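You operate a simulated robot arm through the tools that you are given. There is no shell and no other tool. Be economical: measure what you need, move in short steps, check, and stop when the job is done.

You are at the controls of a simulated two-armed robot. One attempt, no reset.

JOB
On the centre of the middle table, fold the blue cloth in half, so that its two long edges meet.

It is judged by the outcome, as a careful person would: the job done as asked, and still so three seconds after it is handed in. It fails if anything else is knocked over, pushed out of place, dropped, spilled or broken. Flat cloth is picked up by pressing the open fingertips on it (5 to 10 N) and closing them slowly along it; thin cloth reads only 2 to 8 mm in the jaws.

ROBOT AND FRAMES
Two 7-joint arms with two-finger parallel grippers on one trunk, on a base that drives. Base frame: it is fixed to the floor where the robot stands at the start and does not move with it; the origin is under the middle of the robot, x ahead of it, y to its left, z up; the surface under the hand at the start is at about z = 0.8. Lengths are in m, angles in rad, forces in N, time in s.
The left shoulder is at the start at [0.07, 0.177, 1.07], the right one opposite. With the tool pointing down near the work surface each hand reaches from about 0.3 to 0.74 m from the robot's upright axis, wherever it stands, measured 20 degrees to its own side. Places, roughly: centre of the middle table [0.5, 0.1, 0.8]. Payload 3.43 kg a hand.
The TCP of each hand is the grasp point between the finger pads, 0.03 m short of the fingertips. In the tool frame z runs along the fingers and y along their closing line. The gripper opens to 0.094 m. The fingers are 0.028 m wide and 0.01 m thick; the gripper's body (0.05 by 0.096 m) begins 0.055 m behind the TCP.
Orientation is told as [roll, pitch, yaw] about the base's x, y, z axes, in that order, counted from this pose: with the fingers straight down and closing along the base's y, the tool's x points along the base's -x, its y along +y and its z along -z.

CONTROLS
- The arms move only by the tool arm_command. It takes "left_motion", "right_motion" or both (then of equal length, played together; a hand with none holds still); each is text: rows parted by semicolons, each of 7 numbers parted by spaces: the shift along the tool's x, y, z in units of 100 mm (1.0 is 100 mm), then the turn, a rotation vector about the tool's x, y, z in units of 60 degrees (1.0 is 60 degrees), then the gripper command, from -1 (shut) to 1 (fully open), values between in proportion. In form: dx dy dz ax ay az hand; .... A call has 1 to 12 rows; each row is the pose to reach, as a shift and turn from the pose commanded when the call began, along the tool's axes at that moment. A call with a number of a shift or a turn outside -1 to 1 is refused whole. Rows are played at 5 a second. More than 0.05 m and 0.15 rad between two rows, or a gripper value outside its range, and nothing of the call is played. Where a pose cannot be reached the arm comes as near as it can. A force on the tool above 40 N (or 10 N above the force at the start of the call, whichever is more), or a blocked arm, ends the call early, and 0.2 s more pass. Each finger travels about 0.153 m/s and halts on what it meets, pressing with about 43 N; the grip force reading is that of the motor and also rises with nothing between the fingers. The clock runs only during rows and for 0.2 s after the last one: add rows that repeat a pose to give the fingers time. It gives the time, the measured TCP pose, the force on the tool (base axes), the opening and the grip force at its end, in the units of the frame above (readings bear some noise), with the torque about the TCP (base axes, N m) and any sound that the robot's microphone picked up.
- Cameras (640 x 400 px; columns grow to the right, rows downward): "scene" is now at [0.1279, 0.0353, 1.3788]; the picture's right is [0.41, -0.91, 0.00], its down [-0.63, -0.28, -0.73] and it looks along [0.66, 0.30, -0.69] (base axes); focal length 252 px, centre (320, 200). "left" rides on the left gripper at [0.076, -0.014, -0.103] in its tool frame; the picture's right is [0.18, 0.98, 0.00], its down [-0.75, 0.14, -0.64] and it looks along [-0.63, 0.12, 0.77] (tool axes); focal length 243 px, centre (320, 200). "right" rides on the right gripper at [0.076, 0.014, -0.102] in its tool frame; the picture's right is [-0.18, 0.98, 0.00], its down [-0.75, -0.14, -0.64] and it looks along [-0.63, -0.12, 0.77] (tool axes); focal length 243 px, centre (320, 200). There is no depth. A picture from a camera that has moved, and an enlarged one, comes with that camera's place and axes in the base frame and with its lens.
- capture(camera): a new picture of that camera. No time passes.
- raise_lower(by): slides the trunk up (or, below 0, down) by that many m; the arms and the scene camera ride with it, the base frame stays. It gives what a move gives, with no picture.
- drive_base(legs): drives the robot by 1 to 6 legs, each [ahead, turn to the left] in m and rad, along the robot's own axes; the way and the turn of a leg run together, so that a leg with both is an arc; at most 1.5 m and 3.142 rad a leg. The arms and the cameras ride along, it lands a little off, and it stops where it bumps. It gives what a move gives.
- pan_tilt(pan, tilt): turns the head with the scene camera to pan (to the left, within 1.501 rad either way) and tilt (down, from -0.506 to 1.204), counted from straight ahead of the robot. It gives what a move gives.
- inspect(camera, box): a new picture of the part [left, top, right, bottom] of that camera's present view, enlarged. No time passes.
- hand_in(): hands the job in; it is judged then, once.

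Work in short steps. Places have to be worked out from the pictures, the camera data and where the tool is seen: move nearer, look again, correct. Check each grasp and each placing, and mend what went wrong. You have 120 turns and 108 pictures in all, those below and enlarged ones among them. Open the grippers and draw the arms clear of the work before you hand the job in, unless the task says otherwise; then end with one line.

The tools are called as name(argument=value, ...) on one line, values as JSON. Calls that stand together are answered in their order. arm_command: Moves the arms, as the interface text tells. Its arguments: {"type":"object","properties":{"left_motion":{"type":"string"},"right_motion":{"type":"string"}},"required":[]} The other tools are called the same way: raise_lower (by) slides the trunk up or down; drive_base (legs) drives the base; pan_tilt (pan, tilt) turns the head that bears the scene camera; capture (camera) takes a picture; inspect (camera, box) takes an enlarged picture of a part of a camera's view; hand_in () hands the job in.

At the start:

```text
time_s: 0.0
left_position: [0.4116, 0.4327, 1.0482]
left_orientation: [-0.001, 0.002, -0.001]
left_contact_force: [1.3, 0.9, 0.5]
left_wrist_torque: [-0.01, -0.04, 0.03]
left_opening: 0.0941
left_grasp_force: 0.0
right_position: [0.5266, 0.0128, 0.9816]
right_orientation: [0.001, 0.0, -0.002]
right_contact_force: [0.3, 0.2, -0.2]
right_wrist_torque: [0.01, -0.01, 0.01]
right_opening: 0.0943
right_grasp_force: 0.1
trunk travel left (down, up): [-0.65, 0.19]
robot x, y, heading: [-0.0016, 0.0003, 0.004]
head pan, tilt: [0.421, 0.754]
```

scene: 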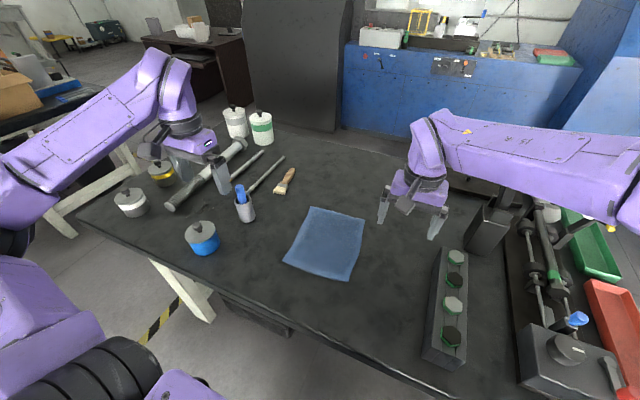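
right: 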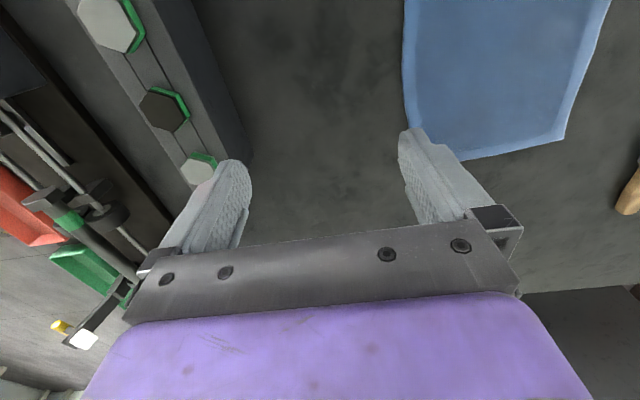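
left: 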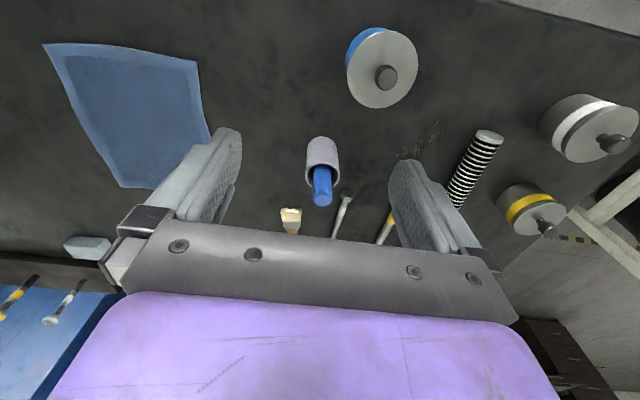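

The cloth lies at about x 0.43–0.66, y 0.10–0.30, with its long edges running along x. To let the right hand take the far corner and the left hand the near one without crossing, I first turn the base left a little.

drive_base(legs=[[0, 0.3], [0, 0.3]])

pan_tilt(pan=-0.2, tilt=0.9)

capture(camera="scene")

```text
time_s: 2.3
left_position: [0.0981, 0.5894, 1.0479]
left_orientation: [-0.001, 0.0, 0.594]
left_contact_force: [0.0, 0.0, -0.4]
left_wrist_torque: [-0.02, 0.02, 0.0]
left_opening: 0.0941
left_grasp_force: 0.0
right_position: [0.4298, 0.3055, 0.9826]
right_orientation: [0.001, 0.001, 0.594]
right_contact_force: [-0.1, 0.4, 0.3]
right_wrist_torque: [0.01, 0.0, -0.02]
right_opening: 0.094
right_grasp_force: 0.1
trunk travel left (down, up): [-0.65, 0.19]
robot x, y, heading: [-0.0006, 0.0, 0.59]
head pan, tilt: [0.421, 0.754]
```

```text
time_s: 3.3
left_position: [0.0985, 0.5893, 1.0476]
left_orientation: [0.0, 0.0, 0.595]
left_contact_force: [0.5, 0.2, -0.3]
left_wrist_torque: [0.04, 0.0, -0.02]
left_opening: 0.0938
left_grasp_force: 0.0
right_position: [0.43, 0.3057, 0.9816]
right_orientation: [0.001, -0.001, 0.593]
right_contact_force: [-0.2, 1.0, -1.0]
right_wrist_torque: [-0.02, 0.01, -0.01]
right_opening: 0.0939
right_grasp_force: 0.1
trunk travel left (down, up): [-0.65, 0.19]
robot x, y, heading: [-0.0026, -0.0043, 0.597]
head pan, tilt: [-0.201, 0.901]
```

```text
104 pictures are left
camera scene: at [0.1135, 0.0586, 1.3672], right [0.39, -0.92, 0.0], down [-0.72, -0.3, -0.62], along [0.57, 0.24, -0.78], focal length 252 px, centre (320, 200)
```

scene: 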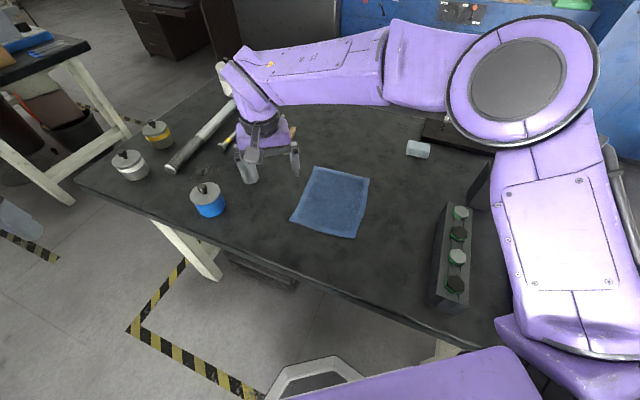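

The turn went cleanly and the cloth is in clear view. I enlarge it to fix the corner positions.

inspect(camera="scene", box=[230, 120, 390, 250])

capture(camera="right")

```text
3.08 times, centred on (310, 185) of scene
camera zoom: at [0.1135, 0.0586, 1.3672], right [0.39, -0.92, 0.0], down [-0.72, -0.3, -0.62], along [0.57, 0.24, -0.78], focal length 775 px, centre (351, 246)
```

zoom: 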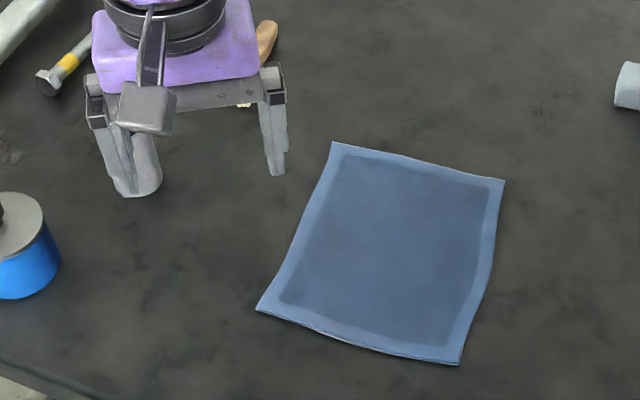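

```text
102 pictures are left
camera right: at [0.358, 0.2742, 1.0845], right [-0.4, 0.92, 0.0], down [0.7, 0.3, 0.64], along [0.59, 0.26, -0.77], focal length 243 px, centre (320, 200)
```

right: 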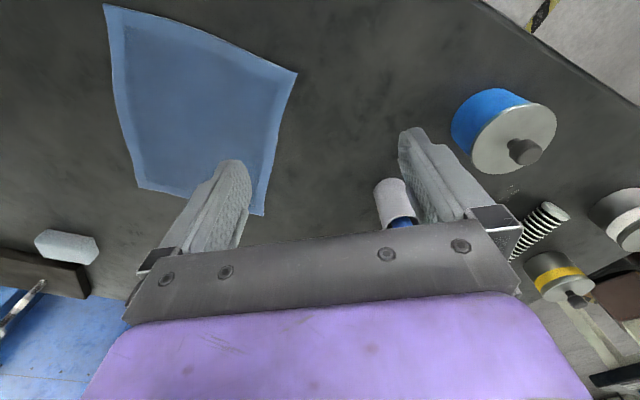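

Corner estimates (z≈0.8): far-left A (0.648, 0.303), far-right B (0.664, 0.123), near-right C (0.447, 0.100), near-left D (0.430, 0.280). The long edges run at a yaw of about 0.10. I plan to fold AD onto BC, the right hand at A and the left at D, so I turn both hands to yaw 0.10 while moving towards them.

arm_command(right_motion="-.238 -.2 .075 0 0 .117 .064; -.475 -.4 .15 0 0 .234 .064; -.713 -.6 .225 0 0 .351 .064; -.95 -.8 .3 0 0 .468 .064", left_motion="-.1 -.25 0 0 0 .117 .064; -.2 -.5 0 0 0 .234 .064; -.3 -.75 0 0 0 .351 .064; -.4 -1 0 0 0 .468 .064")

```text
time_s: 4.3
left_position: [0.1902, 0.5286, 1.0463]
left_orientation: [0.001, 0.003, 0.104]
left_contact_force: [1.4, 0.0, 0.2]
left_wrist_torque: [0.02, 0.05, 0.02]
left_opening: 0.0498
left_grasp_force: 0.1
right_position: [0.5555, 0.2909, 0.9518]
right_orientation: [0.001, 0.004, 0.1]
right_contact_force: [0.3, -0.7, -0.6]
right_wrist_torque: [0.02, 0.01, -0.01]
right_opening: 0.0498
right_grasp_force: 0.1
trunk travel left (down, up): [-0.65, 0.19]
robot x, y, heading: [0.0041, 0.0014, 0.594]
head pan, tilt: [-0.201, 0.901]
```

Both are at yaw 0.10. The right hand goes over its grasp point near A, and the left keeps coming in towards D.

arm_command(right_motion="-.238 -.048 .17 0 0 0 .064; -.476 -.096 .34 0 0 0 .064; -.714 -.144 .5 0 0 0 .064", left_motion="-.263 -.32 0 0 0 0 .064; -.527 -.64 0 0 0 0 .064; -.79 -.96 0 0 0 0 .064")

arm_command(left_motion="-.263 -.32 0 0 0 0 .064; -.527 -.64 0 0 0 0 .064; -.79 -.96 0 0 0 0 .064")

capture(camera="scene")

```text
time_s: 5.1
left_position: [0.2776, 0.4422, 1.0468]
left_orientation: [-0.002, 0.001, 0.107]
left_contact_force: [0.4, 0.1, 1.0]
left_wrist_torque: [0.0, 0.01, 0.0]
left_opening: 0.0498
left_grasp_force: 0.1
right_position: [0.628, 0.2855, 0.9011]
right_orientation: [0.002, 0.002, 0.103]
right_contact_force: [-0.2, -0.7, 0.1]
right_wrist_torque: [-0.01, 0.05, -0.01]
right_opening: 0.0501
right_grasp_force: 0.1
trunk travel left (down, up): [-0.65, 0.19]
robot x, y, heading: [0.0002, -0.0037, 0.594]
head pan, tilt: [-0.201, 0.901]
```

```text
time_s: 5.9
left_position: [0.3645, 0.3569, 1.0487]
left_orientation: [0.0, 0.0, 0.106]
left_contact_force: [0.2, -0.5, 0.3]
left_wrist_torque: [0.0, -0.02, 0.02]
left_opening: 0.05
left_grasp_force: 0.1
right_position: [0.6266, 0.2852, 0.9007]
right_orientation: [0.001, 0.001, 0.104]
right_contact_force: [-0.4, -0.7, 0.6]
right_wrist_torque: [-0.03, -0.01, 0.03]
right_opening: 0.0499
right_grasp_force: 0.1
trunk travel left (down, up): [-0.65, 0.19]
robot x, y, heading: [0.0002, -0.0009, 0.593]
head pan, tilt: [-0.201, 0.901]
```

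```text
101 pictures are left
camera scene: at [0.1148, 0.0571, 1.3671], right [0.38, -0.92, 0.0], down [-0.72, -0.3, -0.62], along [0.57, 0.24, -0.78], focal length 252 px, centre (320, 200)
```

scene: 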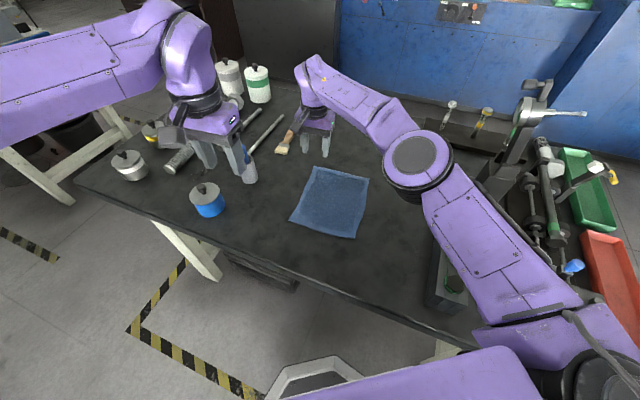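

All is clear; the left hand covers the last stretch to above D and comes down a bit, and then I look from both wrist cameras.

arm_command(left_motion="-.2 -.25 .2 0 0 0 .064; -.4 -.5 .45 0 0 0 .064; -.6 -.75 .7 0 0 0 .064; -.8 -.99 .98 0 0 0 .064")

capture(camera="left")

capture(camera="right")

inspect(camera="scene", box=[230, 100, 390, 250])

```text
time_s: 6.9
left_position: [0.4556, 0.2642, 0.9534]
left_orientation: [0.002, 0.0, 0.106]
left_contact_force: [1.2, -0.7, -0.5]
left_wrist_torque: [0.01, 0.01, 0.0]
left_opening: 0.0501
left_grasp_force: 0.0
right_position: [0.6285, 0.2848, 0.9016]
right_orientation: [0.002, 0.002, 0.104]
right_contact_force: [0.1, 0.3, 0.1]
right_wrist_torque: [0.01, 0.0, 0.02]
right_opening: 0.0501
right_grasp_force: 0.1
trunk travel left (down, up): [-0.65, 0.19]
robot x, y, heading: [0.0027, 0.0023, 0.594]
head pan, tilt: [-0.201, 0.901]
```

```text
100 pictures are left
camera left: at [0.3821, 0.2411, 1.0545], right [-0.29, 0.96, 0.0], down [0.73, 0.22, 0.64], along [0.61, 0.18, -0.77], focal length 243 px, centre (320, 200)
```

left: 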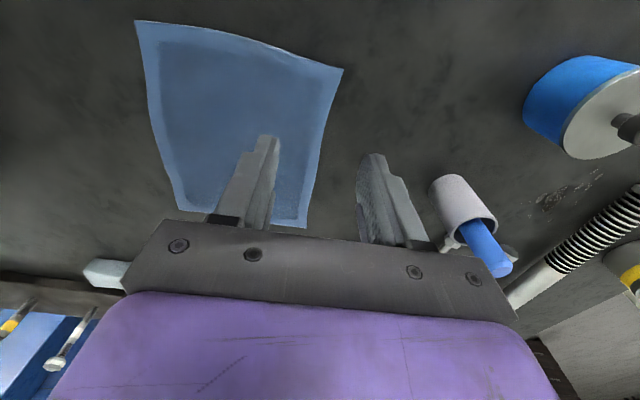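

```text
99 pictures are left
camera right: at [0.5495, 0.2904, 1.0038], right [0.08, 1.0, 0.0], down [0.77, -0.06, 0.64], along [0.64, -0.05, -0.77], focal length 243 px, centre (320, 200)
```

right: 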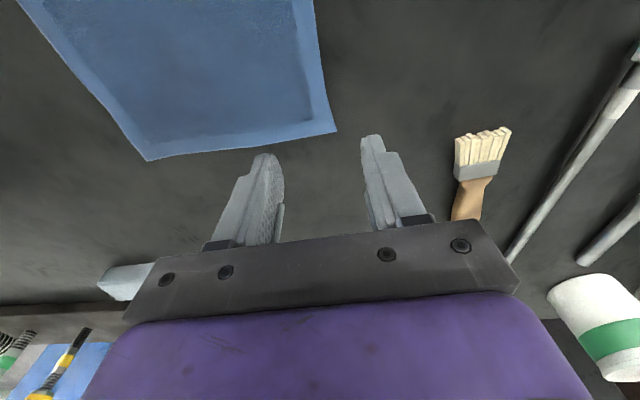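

```text
2.67 times, centred on (310, 175) of scene
camera zoom: at [0.1155, 0.0572, 1.3671], right [0.38, -0.92, 0.0], down [-0.72, -0.3, -0.62], along [0.57, 0.24, -0.78], focal length 671 px, centre (347, 267)
```

zoom: 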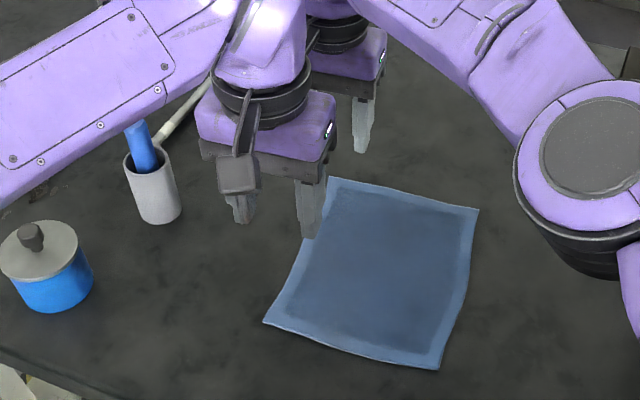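

From both wrist cameras the edge AD lies at y≈0.296 at the right hand and 0.279 at the left, a few mm lower than the scene camera told. I narrow the openings to 40 mm, trim the positions and go down to just above the table.

arm_command(right_motion=".05 -.04 .25 0 0 0 -.15; .05 -.04 .45 0 0 0 -.15; .05 -.04 .6 0 0 0 -.15", left_motion=".05 0 .4 0 0 0 -.15; .05 0 .8 0 0 0 -.15; .05 0 1 0 0 0 -.15")

capture(camera="left")

capture(camera="right")

inspect(camera="scene", box=[250, 130, 380, 240])

```text
time_s: 7.7
left_position: [0.4495, 0.2641, 0.8504]
left_orientation: [0.001, -0.001, 0.107]
left_contact_force: [0.8, -0.9, -0.4]
left_wrist_torque: [0.02, -0.04, 0.01]
left_opening: 0.04
left_grasp_force: 0.1
right_position: [0.6209, 0.2796, 0.84]
right_orientation: [0.002, -0.001, 0.106]
right_contact_force: [0.4, 0.6, 0.4]
right_wrist_torque: [0.01, -0.01, 0.01]
right_opening: 0.04
right_grasp_force: 0.0
trunk travel left (down, up): [-0.65, 0.19]
robot x, y, heading: [-0.001, 0.0006, 0.593]
head pan, tilt: [-0.201, 0.901]
```

```text
97 pictures are left
camera left: at [0.3746, 0.242, 0.9528], right [-0.29, 0.96, 0.0], down [0.73, 0.22, 0.64], along [0.62, 0.18, -0.77], focal length 243 px, centre (320, 200)
```

left: 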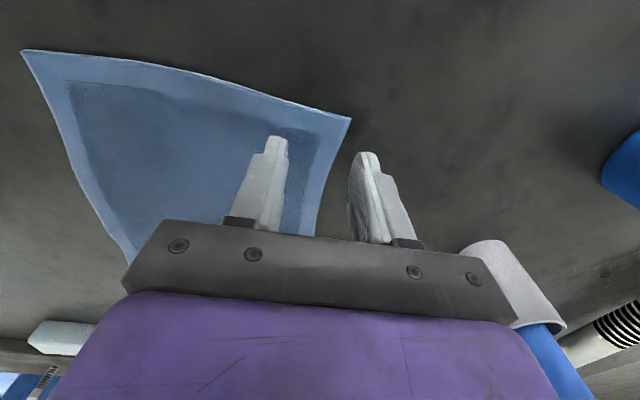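

```text
96 pictures are left
camera right: at [0.5431, 0.2859, 0.9434], right [0.08, 1.0, 0.0], down [0.76, -0.06, 0.64], along [0.64, -0.05, -0.77], focal length 243 px, centre (320, 200)
```

right: 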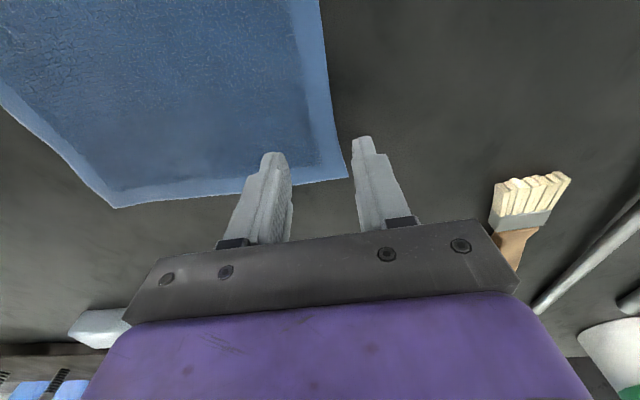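

```text
3.64 times, centred on (315, 185) of scene
camera zoom: at [0.114, 0.0586, 1.3672], right [0.38, -0.92, 0.0], down [-0.72, -0.3, -0.62], along [0.57, 0.24, -0.78], focal length 916 px, centre (338, 254)
```

zoom: 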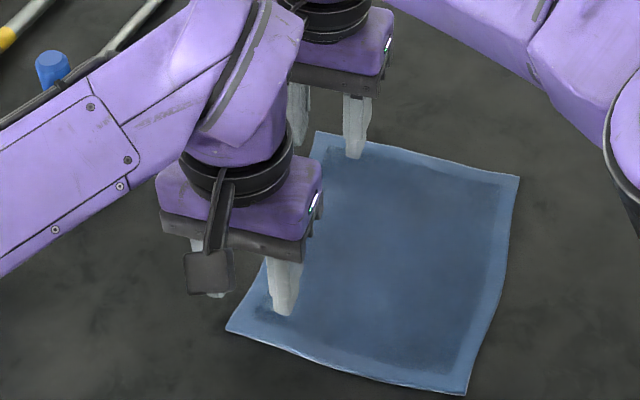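

Both hands straddle the edge well: each outer finger is about 4–5 mm outside it. I go down to contact.

arm_command(right_motion="0 0 .05 0 0 0 -.15; 0 0 .08 0 0 0 -.15; 0 0 .1 0 0 0 -.15", left_motion="0 0 .1 0 0 0 -.15; 0 0 .17 0 0 0 -.15; 0 0 .2 0 0 0 -.15")

```text
time_s: 8.5
left_position: [0.4485, 0.2648, 0.8326]
left_orientation: [-0.001, -0.006, 0.103]
left_contact_force: [1.6, 0.8, 12.2]
left_wrist_torque: [-0.31, -0.03, 0.05]
left_opening: 0.039
left_grasp_force: 0.1
right_position: [0.6204, 0.2805, 0.8322]
right_orientation: [0.002, -0.002, 0.106]
right_contact_force: [1.5, 0.6, 5.0]
right_wrist_torque: [-0.13, -0.06, 0.03]
right_opening: 0.0399
right_grasp_force: 0.1
trunk travel left (down, up): [-0.65, 0.19]
robot x, y, heading: [0.0004, 0.0009, 0.594]
head pan, tilt: [-0.201, 0.901]
```

Contact at TCP z≈0.832, with 12 N on the left and 5 N on the right. I ease the left slightly, press the right slightly more, and close both slowly along the cloth.

arm_command(right_motion="0 0 .005 0 0 0 -.15; 0 0 .005 0 0 0 -.23; 0 0 .005 0 0 0 -.31; 0 0 .005 0 0 0 -.39; 0 0 .005 0 0 0 -.47; 0 0 .005 0 0 0 -.55; 0 0 .005 0 0 0 -.63; 0 0 .005 0 0 0 -.71; 0 0 .005 0 0 0 -.8; 0 0 .005 0 0 0 -.9; 0 0 .005 0 0 0 -1; 0 0 .005 0 0 0 -1", left_motion="0 0 -.01 0 0 0 -.15; 0 0 -.01 0 0 0 -.23; 0 0 -.01 0 0 0 -.31; 0 0 -.01 0 0 0 -.39; 0 0 -.01 0 0 0 -.47; 0 0 -.01 0 0 0 -.55; 0 0 -.01 0 0 0 -.63; 0 0 -.01 0 0 0 -.71; 0 0 -.01 0 0 0 -.8; 0 0 -.01 0 0 0 -.9; 0 0 -.01 0 0 0 -1; 0 0 -.01 0 0 0 -1")

capture(camera="left")

capture(camera="right")

inspect(camera="scene", box=[250, 130, 380, 240])

```text
time_s: 11.1
left_position: [0.4488, 0.263, 0.8343]
left_orientation: [0.002, -0.004, 0.105]
left_contact_force: [1.0, -1.5, 9.8]
left_wrist_torque: [-0.13, -0.02, -0.03]
left_opening: 0.005
left_grasp_force: 40.2
right_position: [0.6197, 0.2789, 0.8326]
right_orientation: [0.002, 0.0, 0.104]
right_contact_force: [-0.7, -1.9, 10.3]
right_wrist_torque: [-0.09, -0.04, 0.02]
right_opening: 0.0043
right_grasp_force: 38.9
trunk travel left (down, up): [-0.65, 0.19]
robot x, y, heading: [0.0019, 0.0014, 0.594]
head pan, tilt: [-0.201, 0.901]
```

```text
94 pictures are left
camera left: at [0.3736, 0.2401, 0.9348], right [-0.29, 0.96, 0.0], down [0.73, 0.22, 0.64], along [0.62, 0.18, -0.76], focal length 243 px, centre (320, 200)
```

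left: 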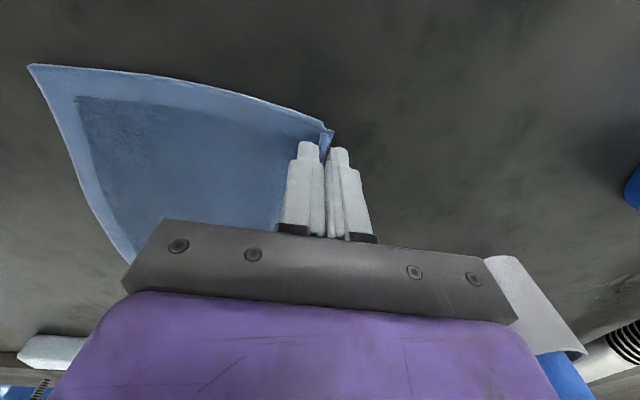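

```text
93 pictures are left
camera right: at [0.5415, 0.2852, 0.9355], right [0.08, 1.0, 0.0], down [0.76, -0.06, 0.64], along [0.64, -0.05, -0.77], focal length 243 px, centre (320, 200)
```

right: 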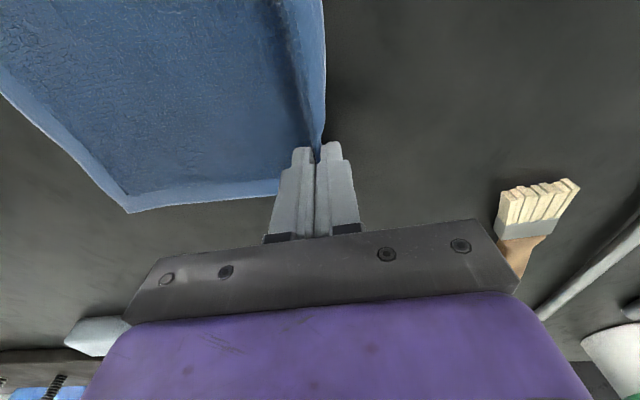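

```text
3.64 times, centred on (315, 185) of scene
camera zoom: at [0.1111, 0.0563, 1.3676], right [0.38, -0.92, 0.0], down [-0.72, -0.3, -0.62], along [0.57, 0.24, -0.78], focal length 916 px, centre (338, 254)
```

zoom: 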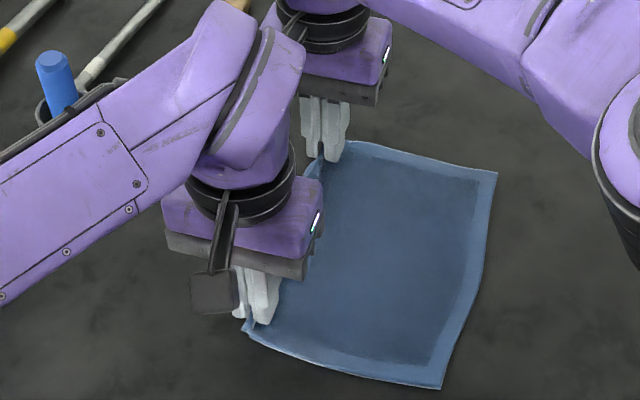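

Both hands hold the edge (5.0 and 4.3 mm in the jaws), and the free edge BC has moved about 12 mm towards the hands. I now carry both grips together on an arc over the middle line, and start rolling the wrists so that the ridge will lie down towards BC.

arm_command(right_motion="0 -.04 -.19 0 0 0 -1; 0 -.14 -.39 0 0 0 -1; 0 -.34 -.5 0 0 0 -1; 0 -.59 -.56 0 0 0 -1; 0 -.81 -.52 -.134 0 0 -1; 0 -.98 -.455 -.267 0 0 -1", left_motion="0 -.04 -.19 0 0 0 -1; 0 -.14 -.39 0 0 0 -1; 0 -.34 -.5 0 0 0 -1; 0 -.59 -.56 0 0 0 -1; 0 -.81 -.52 -.134 0 0 -1; 0 -.98 -.455 -.267 0 0 -1")

capture(camera="scene")

capture(camera="left")

capture(camera="right")

```text
time_s: 12.5
left_position: [0.4606, 0.1652, 0.8779]
left_orientation: [0.284, 0.002, 0.104]
left_contact_force: [1.4, 0.1, 1.2]
left_wrist_torque: [-0.06, -0.09, -0.01]
left_opening: 0.0051
left_grasp_force: 39.0
right_position: [0.6327, 0.1807, 0.8765]
right_orientation: [0.283, 0.0, 0.103]
right_contact_force: [-2.0, -0.4, 0.0]
right_wrist_torque: [-0.08, 0.0, 0.06]
right_opening: 0.0044
right_grasp_force: 38.7
trunk travel left (down, up): [-0.65, 0.19]
robot x, y, heading: [0.0013, 0.0011, 0.592]
head pan, tilt: [-0.201, 0.901]
```

```text
91 pictures are left
camera scene: at [0.1146, 0.0553, 1.3673], right [0.38, -0.92, 0.0], down [-0.72, -0.3, -0.62], along [0.57, 0.24, -0.78], focal length 252 px, centre (320, 200)
```

scene: 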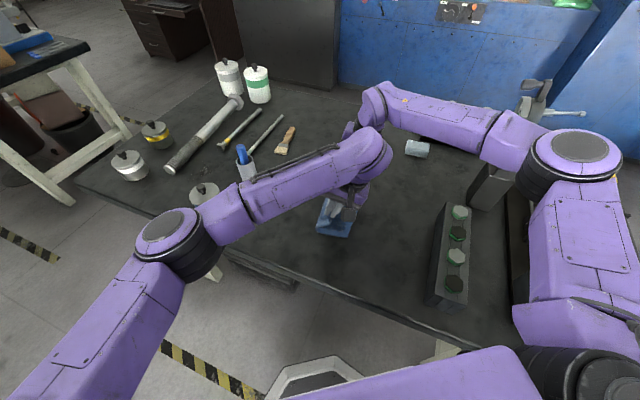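

```text
90 pictures are left
camera left: at [0.3887, 0.1148, 0.971], right [-0.28, 0.92, 0.28], down [0.75, 0.04, 0.66], along [0.59, 0.39, -0.7], focal length 243 px, centre (320, 200)
```

left: 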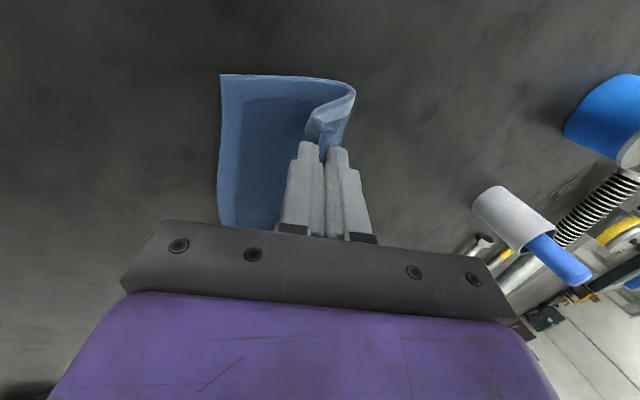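

```text
89 pictures are left
camera right: at [0.5573, 0.1577, 0.9792], right [0.09, 0.96, 0.28], down [0.78, -0.24, 0.58], along [0.62, 0.17, -0.77], focal length 243 px, centre (320, 200)
```

right: 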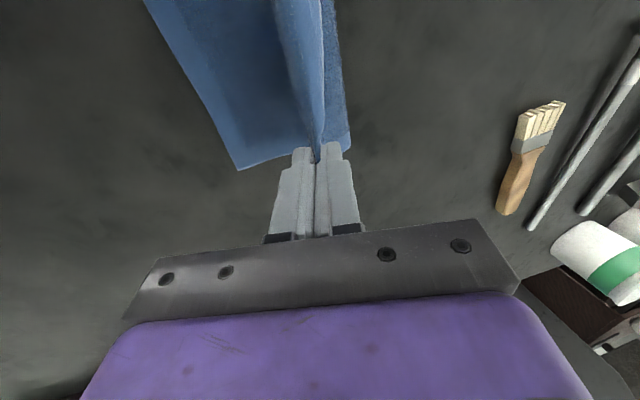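

The fold is forming well and the lower half stays flat (C ≈ (0.435, 0.113), B ≈ (0.648, 0.135)). I carry on with the arc down towards BC while rolling to about 45°.

arm_command(right_motion="0 -.163 .033 -.134 0 0 -1; 0 -.305 .105 -.267 0 0 -1; 0 -.429 .186 -.401 0 0 -1; 0 -.509 .253 -.478 0 0 -1; 0 -.517 .282 -.478 0 0 -1", left_motion="0 -.163 .033 -.134 0 0 -1; 0 -.305 .105 -.267 0 0 -1; 0 -.429 .186 -.401 0 0 -1; 0 -.509 .253 -.478 0 0 -1; 0 -.517 .282 -.478 0 0 -1")

inspect(camera="scene", box=[270, 130, 430, 250])

capture(camera="left")

capture(camera="right")

```text
time_s: 13.5
left_position: [0.4535, 0.1808, 0.8349]
left_orientation: [0.723, -0.026, 0.094]
left_contact_force: [5.1, -5.0, 22.3]
left_wrist_torque: [0.02, -0.15, -0.12]
left_opening: 0.0045
left_grasp_force: 38.7
left hand out of reach, approached as far as the arm can: row 2, 3, 4
right_position: [0.6318, 0.1447, 0.8423]
right_orientation: [0.743, 0.007, 0.111]
right_contact_force: [-7.9, 2.0, -1.4]
right_wrist_torque: [-0.04, 0.16, 0.09]
right_opening: 0.0044
right_grasp_force: 39.0
trunk travel left (down, up): [-0.65, 0.19]
robot x, y, heading: [0.0023, 0.0007, 0.594]
head pan, tilt: [-0.201, 0.901]
stopped in row 4 (left hand): the force on the tool passed its limit at 107 N (the readings are from after the stop); the commanded pose is now the measured one
```

```text
3.33 times, centred on (350, 190) of scene
camera zoom: at [0.1119, 0.0564, 1.3677], right [0.38, -0.92, 0.0], down [-0.72, -0.3, -0.62], along [0.57, 0.24, -0.78], focal length 839 px, centre (220, 233)
```

zoom: 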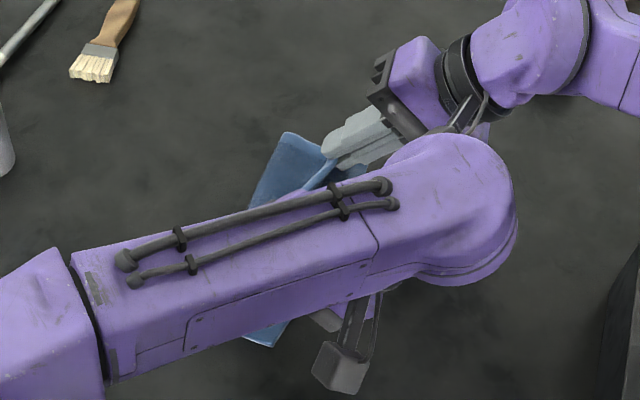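

```text
87 pictures are left
camera left: at [0.3844, 0.0942, 0.8993], right [-0.27, 0.71, 0.65], down [0.77, -0.25, 0.59], along [0.58, 0.65, -0.48], focal length 243 px, centre (320, 200)
```

left: 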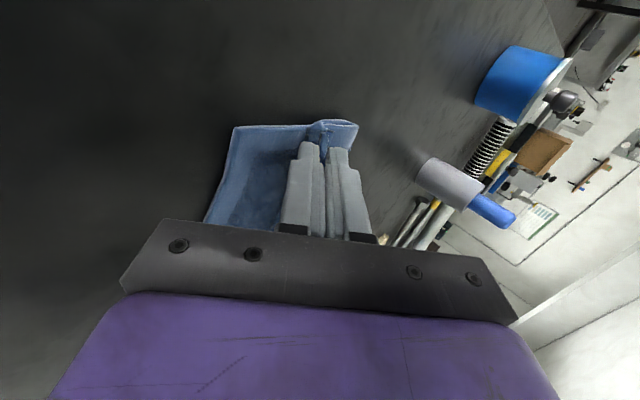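

```text
86 pictures are left
camera right: at [0.562, 0.0776, 0.9284], right [0.11, 0.74, 0.66], down [0.81, -0.45, 0.37], along [0.58, 0.5, -0.65], focal length 243 px, centre (320, 200)
```

right: 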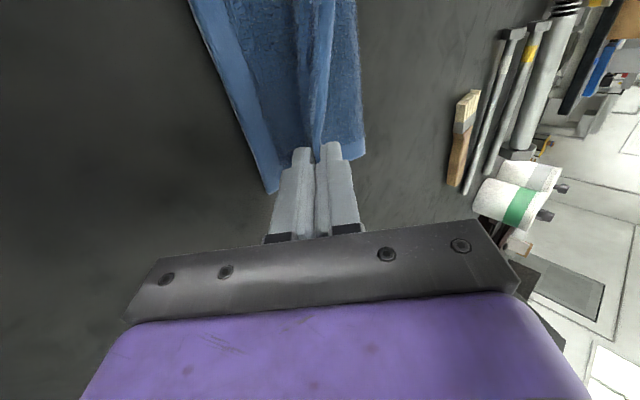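

The left arm could not roll that far, stayed behind at y≈0.18 and pressed into the table, but its grip holds. I lift it, roll it back to about 0.28 and bring it over towards BC.

arm_command(left_motion="0 .132 -.15 .117 0 0 -1; 0 .157 -.329 .24 0 0 -1; 0 .101 -.417 .356 0 0 -1; 0 -.065 -.457 .423 0 0 -1; 0 -.206 -.448 .423 0 0 -1")

capture(camera="left")

capture(camera="right")

```text
time_s: 14.7
left_position: [0.4582, 0.137, 0.8502]
left_orientation: [0.28, -0.018, 0.099]
left_contact_force: [1.4, 0.4, -0.5]
left_wrist_torque: [0.09, -0.02, 0.0]
left_opening: 0.0046
left_grasp_force: 38.7
right_position: [0.6343, 0.1451, 0.8408]
right_orientation: [0.741, 0.004, 0.107]
right_contact_force: [-1.1, 0.8, -1.1]
right_wrist_torque: [-0.05, -0.02, 0.01]
right_opening: 0.0043
right_grasp_force: 38.9
trunk travel left (down, up): [-0.65, 0.19]
robot x, y, heading: [0.0019, -0.001, 0.594]
head pan, tilt: [-0.201, 0.901]
```

```text
85 pictures are left
camera left: at [0.3856, 0.0871, 0.9434], right [-0.28, 0.92, 0.27], down [0.74, 0.03, 0.67], along [0.61, 0.39, -0.69], focal length 243 px, centre (320, 200)
```

left: 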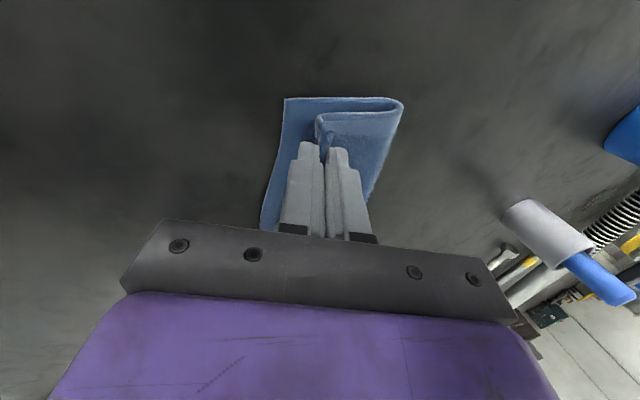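

```text
84 pictures are left
camera right: at [0.5648, 0.0779, 0.9269], right [0.11, 0.74, 0.66], down [0.81, -0.45, 0.38], along [0.58, 0.5, -0.65], focal length 243 px, centre (320, 200)
```

right: 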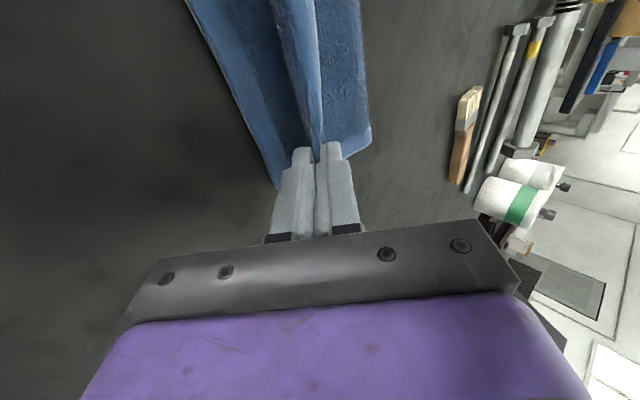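

The left grip is now just over BC and the fold looks clean. I lower both the last centimetre and open slowly to let the edge fall.

arm_command(left_motion="0 -.016 .06 0 0 0 -1; 0 -.033 .115 0 0 0 -1; 0 -.033 .115 0 0 0 -.8; 0 -.033 .115 0 0 0 -.6; 0 -.033 .115 0 0 0 -.45; 0 -.033 .115 0 0 0 -.45", right_motion="0 0 .02 0 0 0 -1; 0 0 .042 0 0 0 -1; 0 0 .042 0 0 0 -.8; 0 0 .042 0 0 0 -.6; 0 0 .042 0 0 0 -.45; 0 0 .042 0 0 0 -.45")

capture(camera="left")

capture(camera="right")

```text
time_s: 16.1
left_position: [0.459, 0.1373, 0.8397]
left_orientation: [0.28, -0.019, 0.097]
left_contact_force: [0.3, -0.3, 0.8]
left_wrist_torque: [0.03, -0.03, 0.0]
left_opening: 0.0261
left_grasp_force: 0.1
right_position: [0.6339, 0.1495, 0.8396]
right_orientation: [0.742, 0.002, 0.106]
right_contact_force: [0.3, 0.8, 7.1]
right_wrist_torque: [0.06, -0.04, -0.01]
right_opening: 0.0229
right_grasp_force: 0.1
trunk travel left (down, up): [-0.65, 0.19]
robot x, y, heading: [-0.002, 0.0009, 0.596]
head pan, tilt: [-0.201, 0.901]
```

```text
83 pictures are left
camera left: at [0.3851, 0.0879, 0.9326], right [-0.28, 0.92, 0.27], down [0.74, 0.03, 0.67], along [0.61, 0.39, -0.69], focal length 243 px, centre (320, 200)
```

left: 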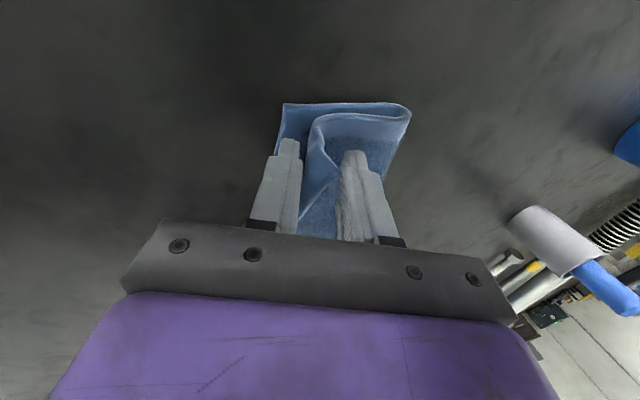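

```text
82 pictures are left
camera right: at [0.5628, 0.0819, 0.9249], right [0.11, 0.74, 0.66], down [0.81, -0.45, 0.38], along [0.58, 0.5, -0.65], focal length 243 px, centre (320, 200)
```

right: 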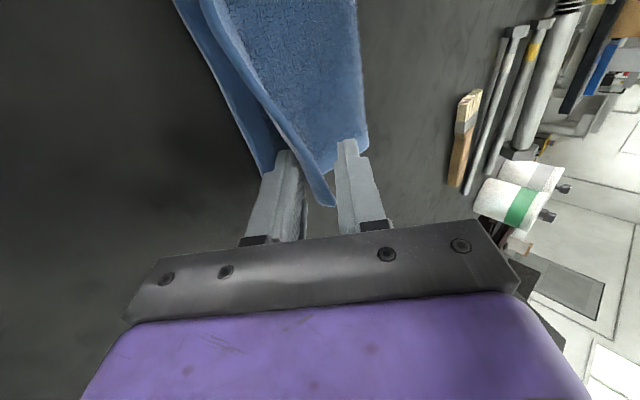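

Both grips are released and the edge is springing up and outwards. I draw both hands back along their fingers and look at the result.

arm_command(left_motion="0 0 -.1 0 0 0 -.4; 0 0 -.3 0 0 0 -.4; 0 0 -.6 0 0 0 -.4; 0 0 -.9 0 0 0 -.4", right_motion="0 0 -.1 0 0 0 -.4; 0 0 -.3 0 0 0 -.4; 0 0 -.6 0 0 0 -.4; 0 0 -.9 0 0 0 -.4")

capture(camera="left")

capture(camera="right")

inspect(camera="scene", box=[270, 130, 430, 250])

```text
time_s: 17.1
left_position: [0.4591, 0.1124, 0.9251]
left_orientation: [0.282, -0.019, 0.099]
left_contact_force: [-0.3, -0.4, 0.8]
left_wrist_torque: [0.04, -0.05, 0.01]
left_opening: 0.0282
left_grasp_force: 0.3
right_position: [0.6427, 0.0855, 0.9053]
right_orientation: [0.742, 0.005, 0.108]
right_contact_force: [-0.6, 0.6, -0.5]
right_wrist_torque: [0.03, 0.03, 0.0]
right_opening: 0.0281
right_grasp_force: 0.0
trunk travel left (down, up): [-0.65, 0.19]
robot x, y, heading: [-0.0019, 0.001, 0.596]
head pan, tilt: [-0.201, 0.901]
```

```text
81 pictures are left
camera left: at [0.3861, 0.0632, 1.0186], right [-0.28, 0.92, 0.27], down [0.74, 0.03, 0.67], along [0.61, 0.39, -0.69], focal length 243 px, centre (320, 200)
```

left: 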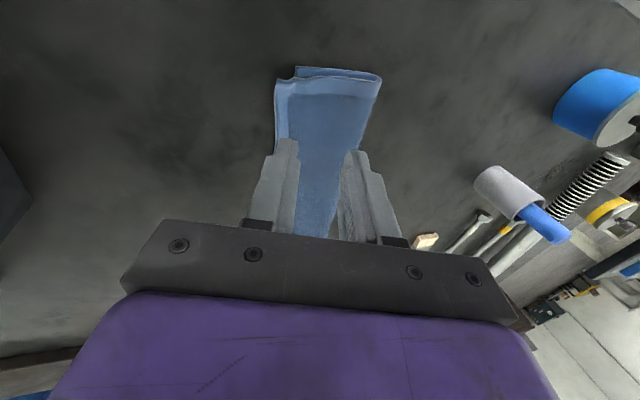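

```text
80 pictures are left
camera right: at [0.5719, 0.0185, 0.9907], right [0.11, 0.74, 0.66], down [0.81, -0.45, 0.38], along [0.58, 0.5, -0.65], focal length 243 px, centre (320, 200)
```

right: 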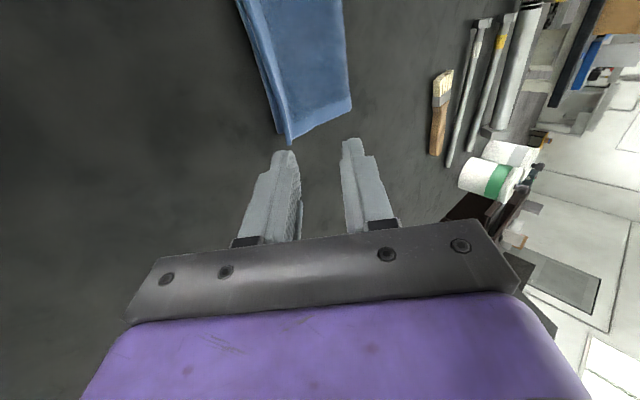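

```text
3.33 times, centred on (350, 190) of scene
camera zoom: at [0.1131, 0.0567, 1.3673], right [0.38, -0.92, 0.0], down [-0.72, -0.3, -0.62], along [0.57, 0.24, -0.78], focal length 839 px, centre (220, 233)
```

zoom: 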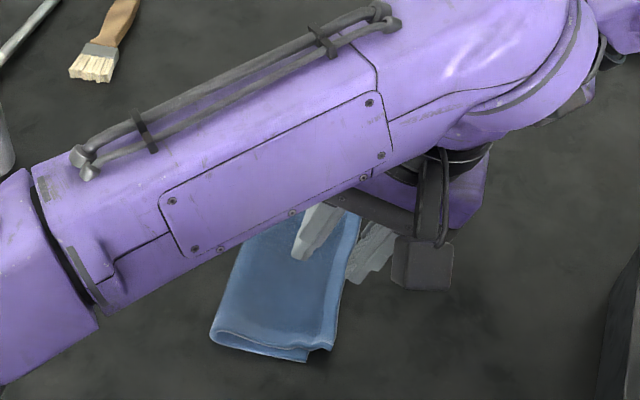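

The edge has unfolded by itself. I lift both arms clear to judge the alignment from the scene camera.

arm_command(left_motion=".3 .1 -.3 .133 0 0 -.4; .6 .2 -.6 .267 0 0 -.4; .9 .4 -.9 .267 0 0 -.4; 1 .8 -1 .267 0 0 -.4", right_motion="0 0 -.3 .133 0 0 -.4; 0 0 -.6 .267 0 0 -.4; 0 -.2 -.9 .4 0 0 -.4; 0 -.5 -1 .53 0 0 -.4")

capture(camera="scene")

inspect(camera="scene", box=[290, 150, 410, 240])

```text
time_s: 18.1
left_position: [0.3513, 0.1549, 1.0427]
left_orientation: [-0.002, -0.018, 0.099]
left_contact_force: [0.7, -0.8, -0.3]
left_wrist_torque: [-0.03, -0.02, 0.01]
left_opening: 0.028
left_grasp_force: 0.1
right_position: [0.6512, -0.0166, 0.9445]
right_orientation: [0.181, 0.004, 0.108]
right_contact_force: [-0.6, 0.1, -0.1]
right_wrist_torque: [-0.02, 0.01, -0.01]
right_opening: 0.0282
right_grasp_force: 0.0
trunk travel left (down, up): [-0.65, 0.19]
robot x, y, heading: [0.0008, -0.0017, 0.594]
head pan, tilt: [-0.201, 0.901]
```

```text
78 pictures are left
camera scene: at [0.1129, 0.0608, 1.3671], right [0.38, -0.92, 0.0], down [-0.72, -0.3, -0.62], along [0.57, 0.24, -0.78], focal length 252 px, centre (320, 200)
```

scene: 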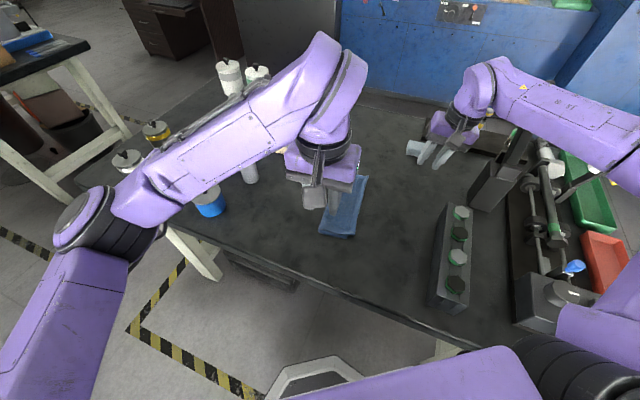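

```text
4.44 times, centred on (350, 195) of scene
camera zoom: at [0.1129, 0.0608, 1.3671], right [0.38, -0.92, 0.0], down [-0.72, -0.3, -0.62], along [0.57, 0.24, -0.78], focal length 1119 px, centre (187, 222)
```

zoom: 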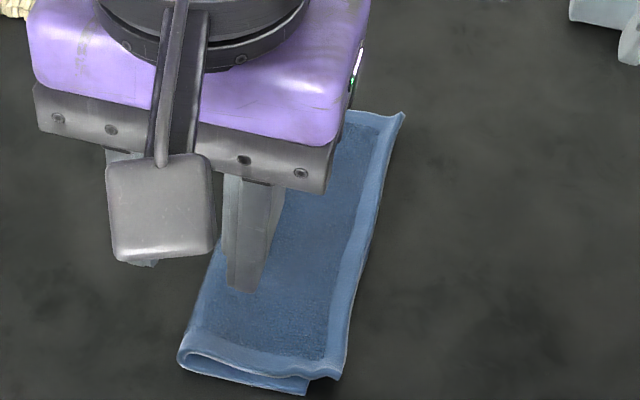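

The near end seems to show the upper layer reaching some way beyond the lower one. I move the left arm further off for a full view.

arm_command(left_motion=".3 .3 -.2 0 0 0 -.4; .6 .6 -.3 0 0 0 -.4; .9 1 -.3 0 0 0 -.4")

inspect(camera="scene", box=[290, 150, 410, 240])

capture(camera="left")

capture(camera="right")

```text
time_s: 18.9
left_position: [0.2514, 0.2448, 1.072]
left_orientation: [0.0, -0.019, 0.096]
left_contact_force: [-0.4, 0.8, -0.2]
left_wrist_torque: [-0.02, -0.02, 0.02]
left_opening: 0.0283
left_grasp_force: 0.0
right_position: [0.6503, -0.0165, 0.9437]
right_orientation: [0.183, 0.002, 0.108]
right_contact_force: [0.0, 0.5, 0.0]
right_wrist_torque: [-0.05, -0.04, -0.05]
right_opening: 0.0281
right_grasp_force: 0.0
trunk travel left (down, up): [-0.65, 0.19]
robot x, y, heading: [0.0012, -0.002, 0.595]
head pan, tilt: [-0.201, 0.901]
```

```text
4.44 times, centred on (350, 195) of scene
camera zoom: at [0.1119, 0.0601, 1.3673], right [0.38, -0.92, 0.0], down [-0.72, -0.3, -0.62], along [0.57, 0.24, -0.78], focal length 1119 px, centre (187, 222)
```

zoom: 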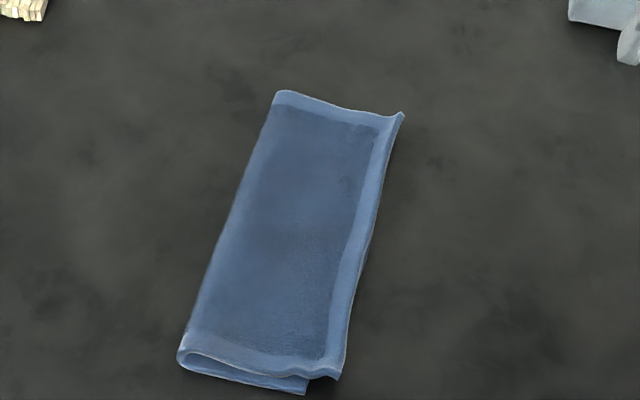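

```text
75 pictures are left
camera left: at [0.1755, 0.2225, 1.1732], right [-0.28, 0.96, 0.0], down [0.72, 0.21, 0.66], along [0.63, 0.18, -0.75], focal length 243 px, centre (320, 200)
```

left: 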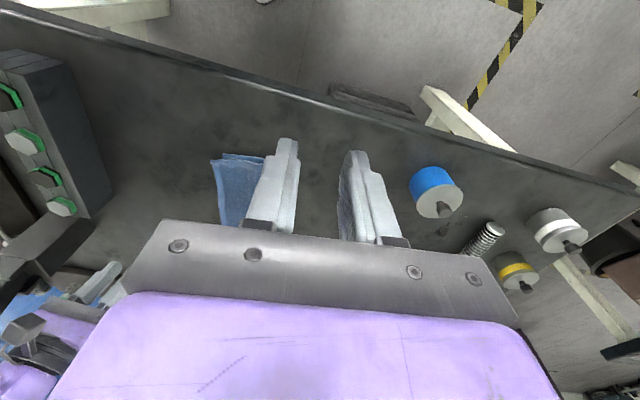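

```text
74 pictures are left
camera right: at [0.5744, -0.03, 1.0481], right [0.08, 0.98, 0.18], down [0.78, -0.17, 0.6], along [0.62, 0.09, -0.78], focal length 243 px, centre (320, 200)
```

right: 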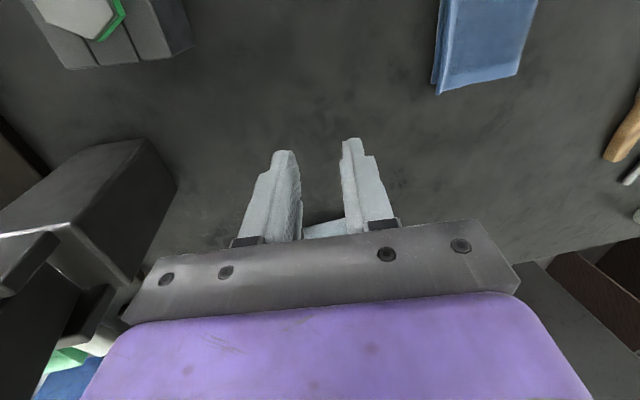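

I enlarge the right camera's view of the far end, and the left's of the near end, to measure the offset.

inspect(camera="right", box=[410, 0, 560, 100])

inspect(camera="left", box=[190, 130, 310, 240])

```text
4.00 times, centred on (485, 50) of right
camera zoom: at [0.5744, -0.03, 1.0481], right [0.08, 0.98, 0.18], down [0.78, -0.17, 0.6], along [0.62, 0.09, -0.78], focal length 970 px, centre (-340, 800)
```

zoom: 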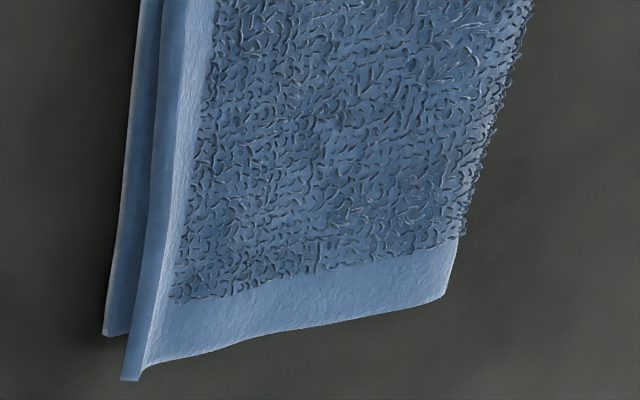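

```text
3.64 times, centred on (250, 185) of left
camera zoom: at [0.1755, 0.2225, 1.1732], right [-0.28, 0.96, 0.0], down [0.72, 0.21, 0.66], along [0.63, 0.18, -0.75], focal length 882 px, centre (574, 254)
```

zoom: 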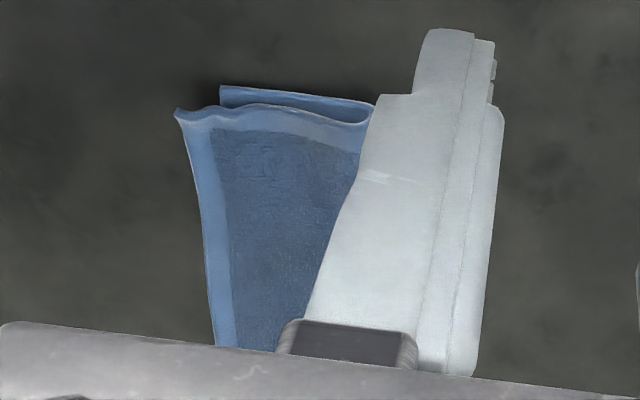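

At the far end the edges meet within about 3 mm, but at the near end the upper edge overshoots the lower by about 15 mm. I will bring the right hand, closed, outside that edge near C and push the upper edge gently back until it is flush.

arm_command(right_motion=".33 .2 0 .06 0 0 -1; .66 .4 0 .12 0 0 -1; 1 .6 0 .175 0 0 -1")

```text
time_s: 19.7
left_position: [0.2538, 0.2447, 1.0728]
left_orientation: [0.0, -0.019, 0.098]
left_contact_force: [0.1, 0.8, -0.6]
left_wrist_torque: [0.01, -0.03, -0.03]
left_opening: 0.028
left_grasp_force: 0.1
right_position: [0.5475, 0.0323, 0.9546]
right_orientation: [0.002, 0.002, 0.109]
right_contact_force: [0.4, 0.2, -0.7]
right_wrist_torque: [-0.02, -0.03, 0.0]
right_opening: 0.0001
right_grasp_force: 32.7
trunk travel left (down, up): [-0.65, 0.19]
robot x, y, heading: [-0.0024, 0.0009, 0.595]
head pan, tilt: [-0.201, 0.901]
```

Next, down beside the near part of the edge, staying outside the cloth.

arm_command(right_motion=".4 .25 .25 0 0 0 -1; .8 .5 .5 0 0 0 -1; .8 .5 .95 0 0 0 -1")

inspect(camera="scene", box=[290, 150, 410, 240])

capture(camera="right")

```text
refused: row 1 steps farther than a row can; nothing moved
```

```text
4.44 times, centred on (350, 195) of scene
camera zoom: at [0.1131, 0.0593, 1.3672], right [0.38, -0.92, 0.0], down [-0.72, -0.3, -0.62], along [0.57, 0.24, -0.78], focal length 1119 px, centre (187, 222)
```

zoom: 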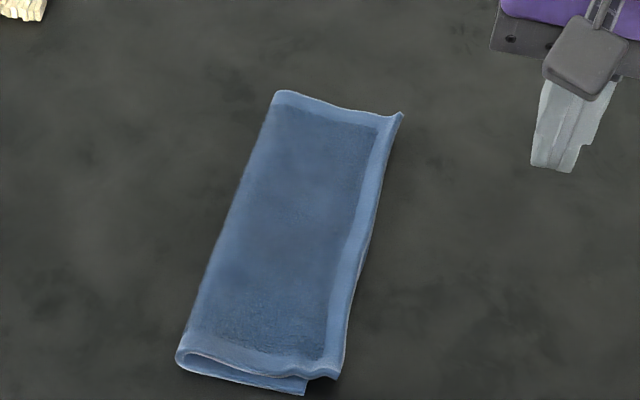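

```text
70 pictures are left
camera right: at [0.4674, 0.0375, 1.0577], right [0.08, 1.0, 0.0], down [0.77, -0.06, 0.64], along [0.64, -0.05, -0.77], focal length 243 px, centre (320, 200)
```

right: 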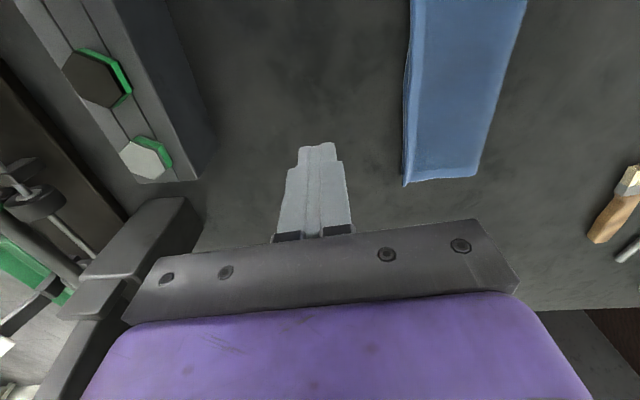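

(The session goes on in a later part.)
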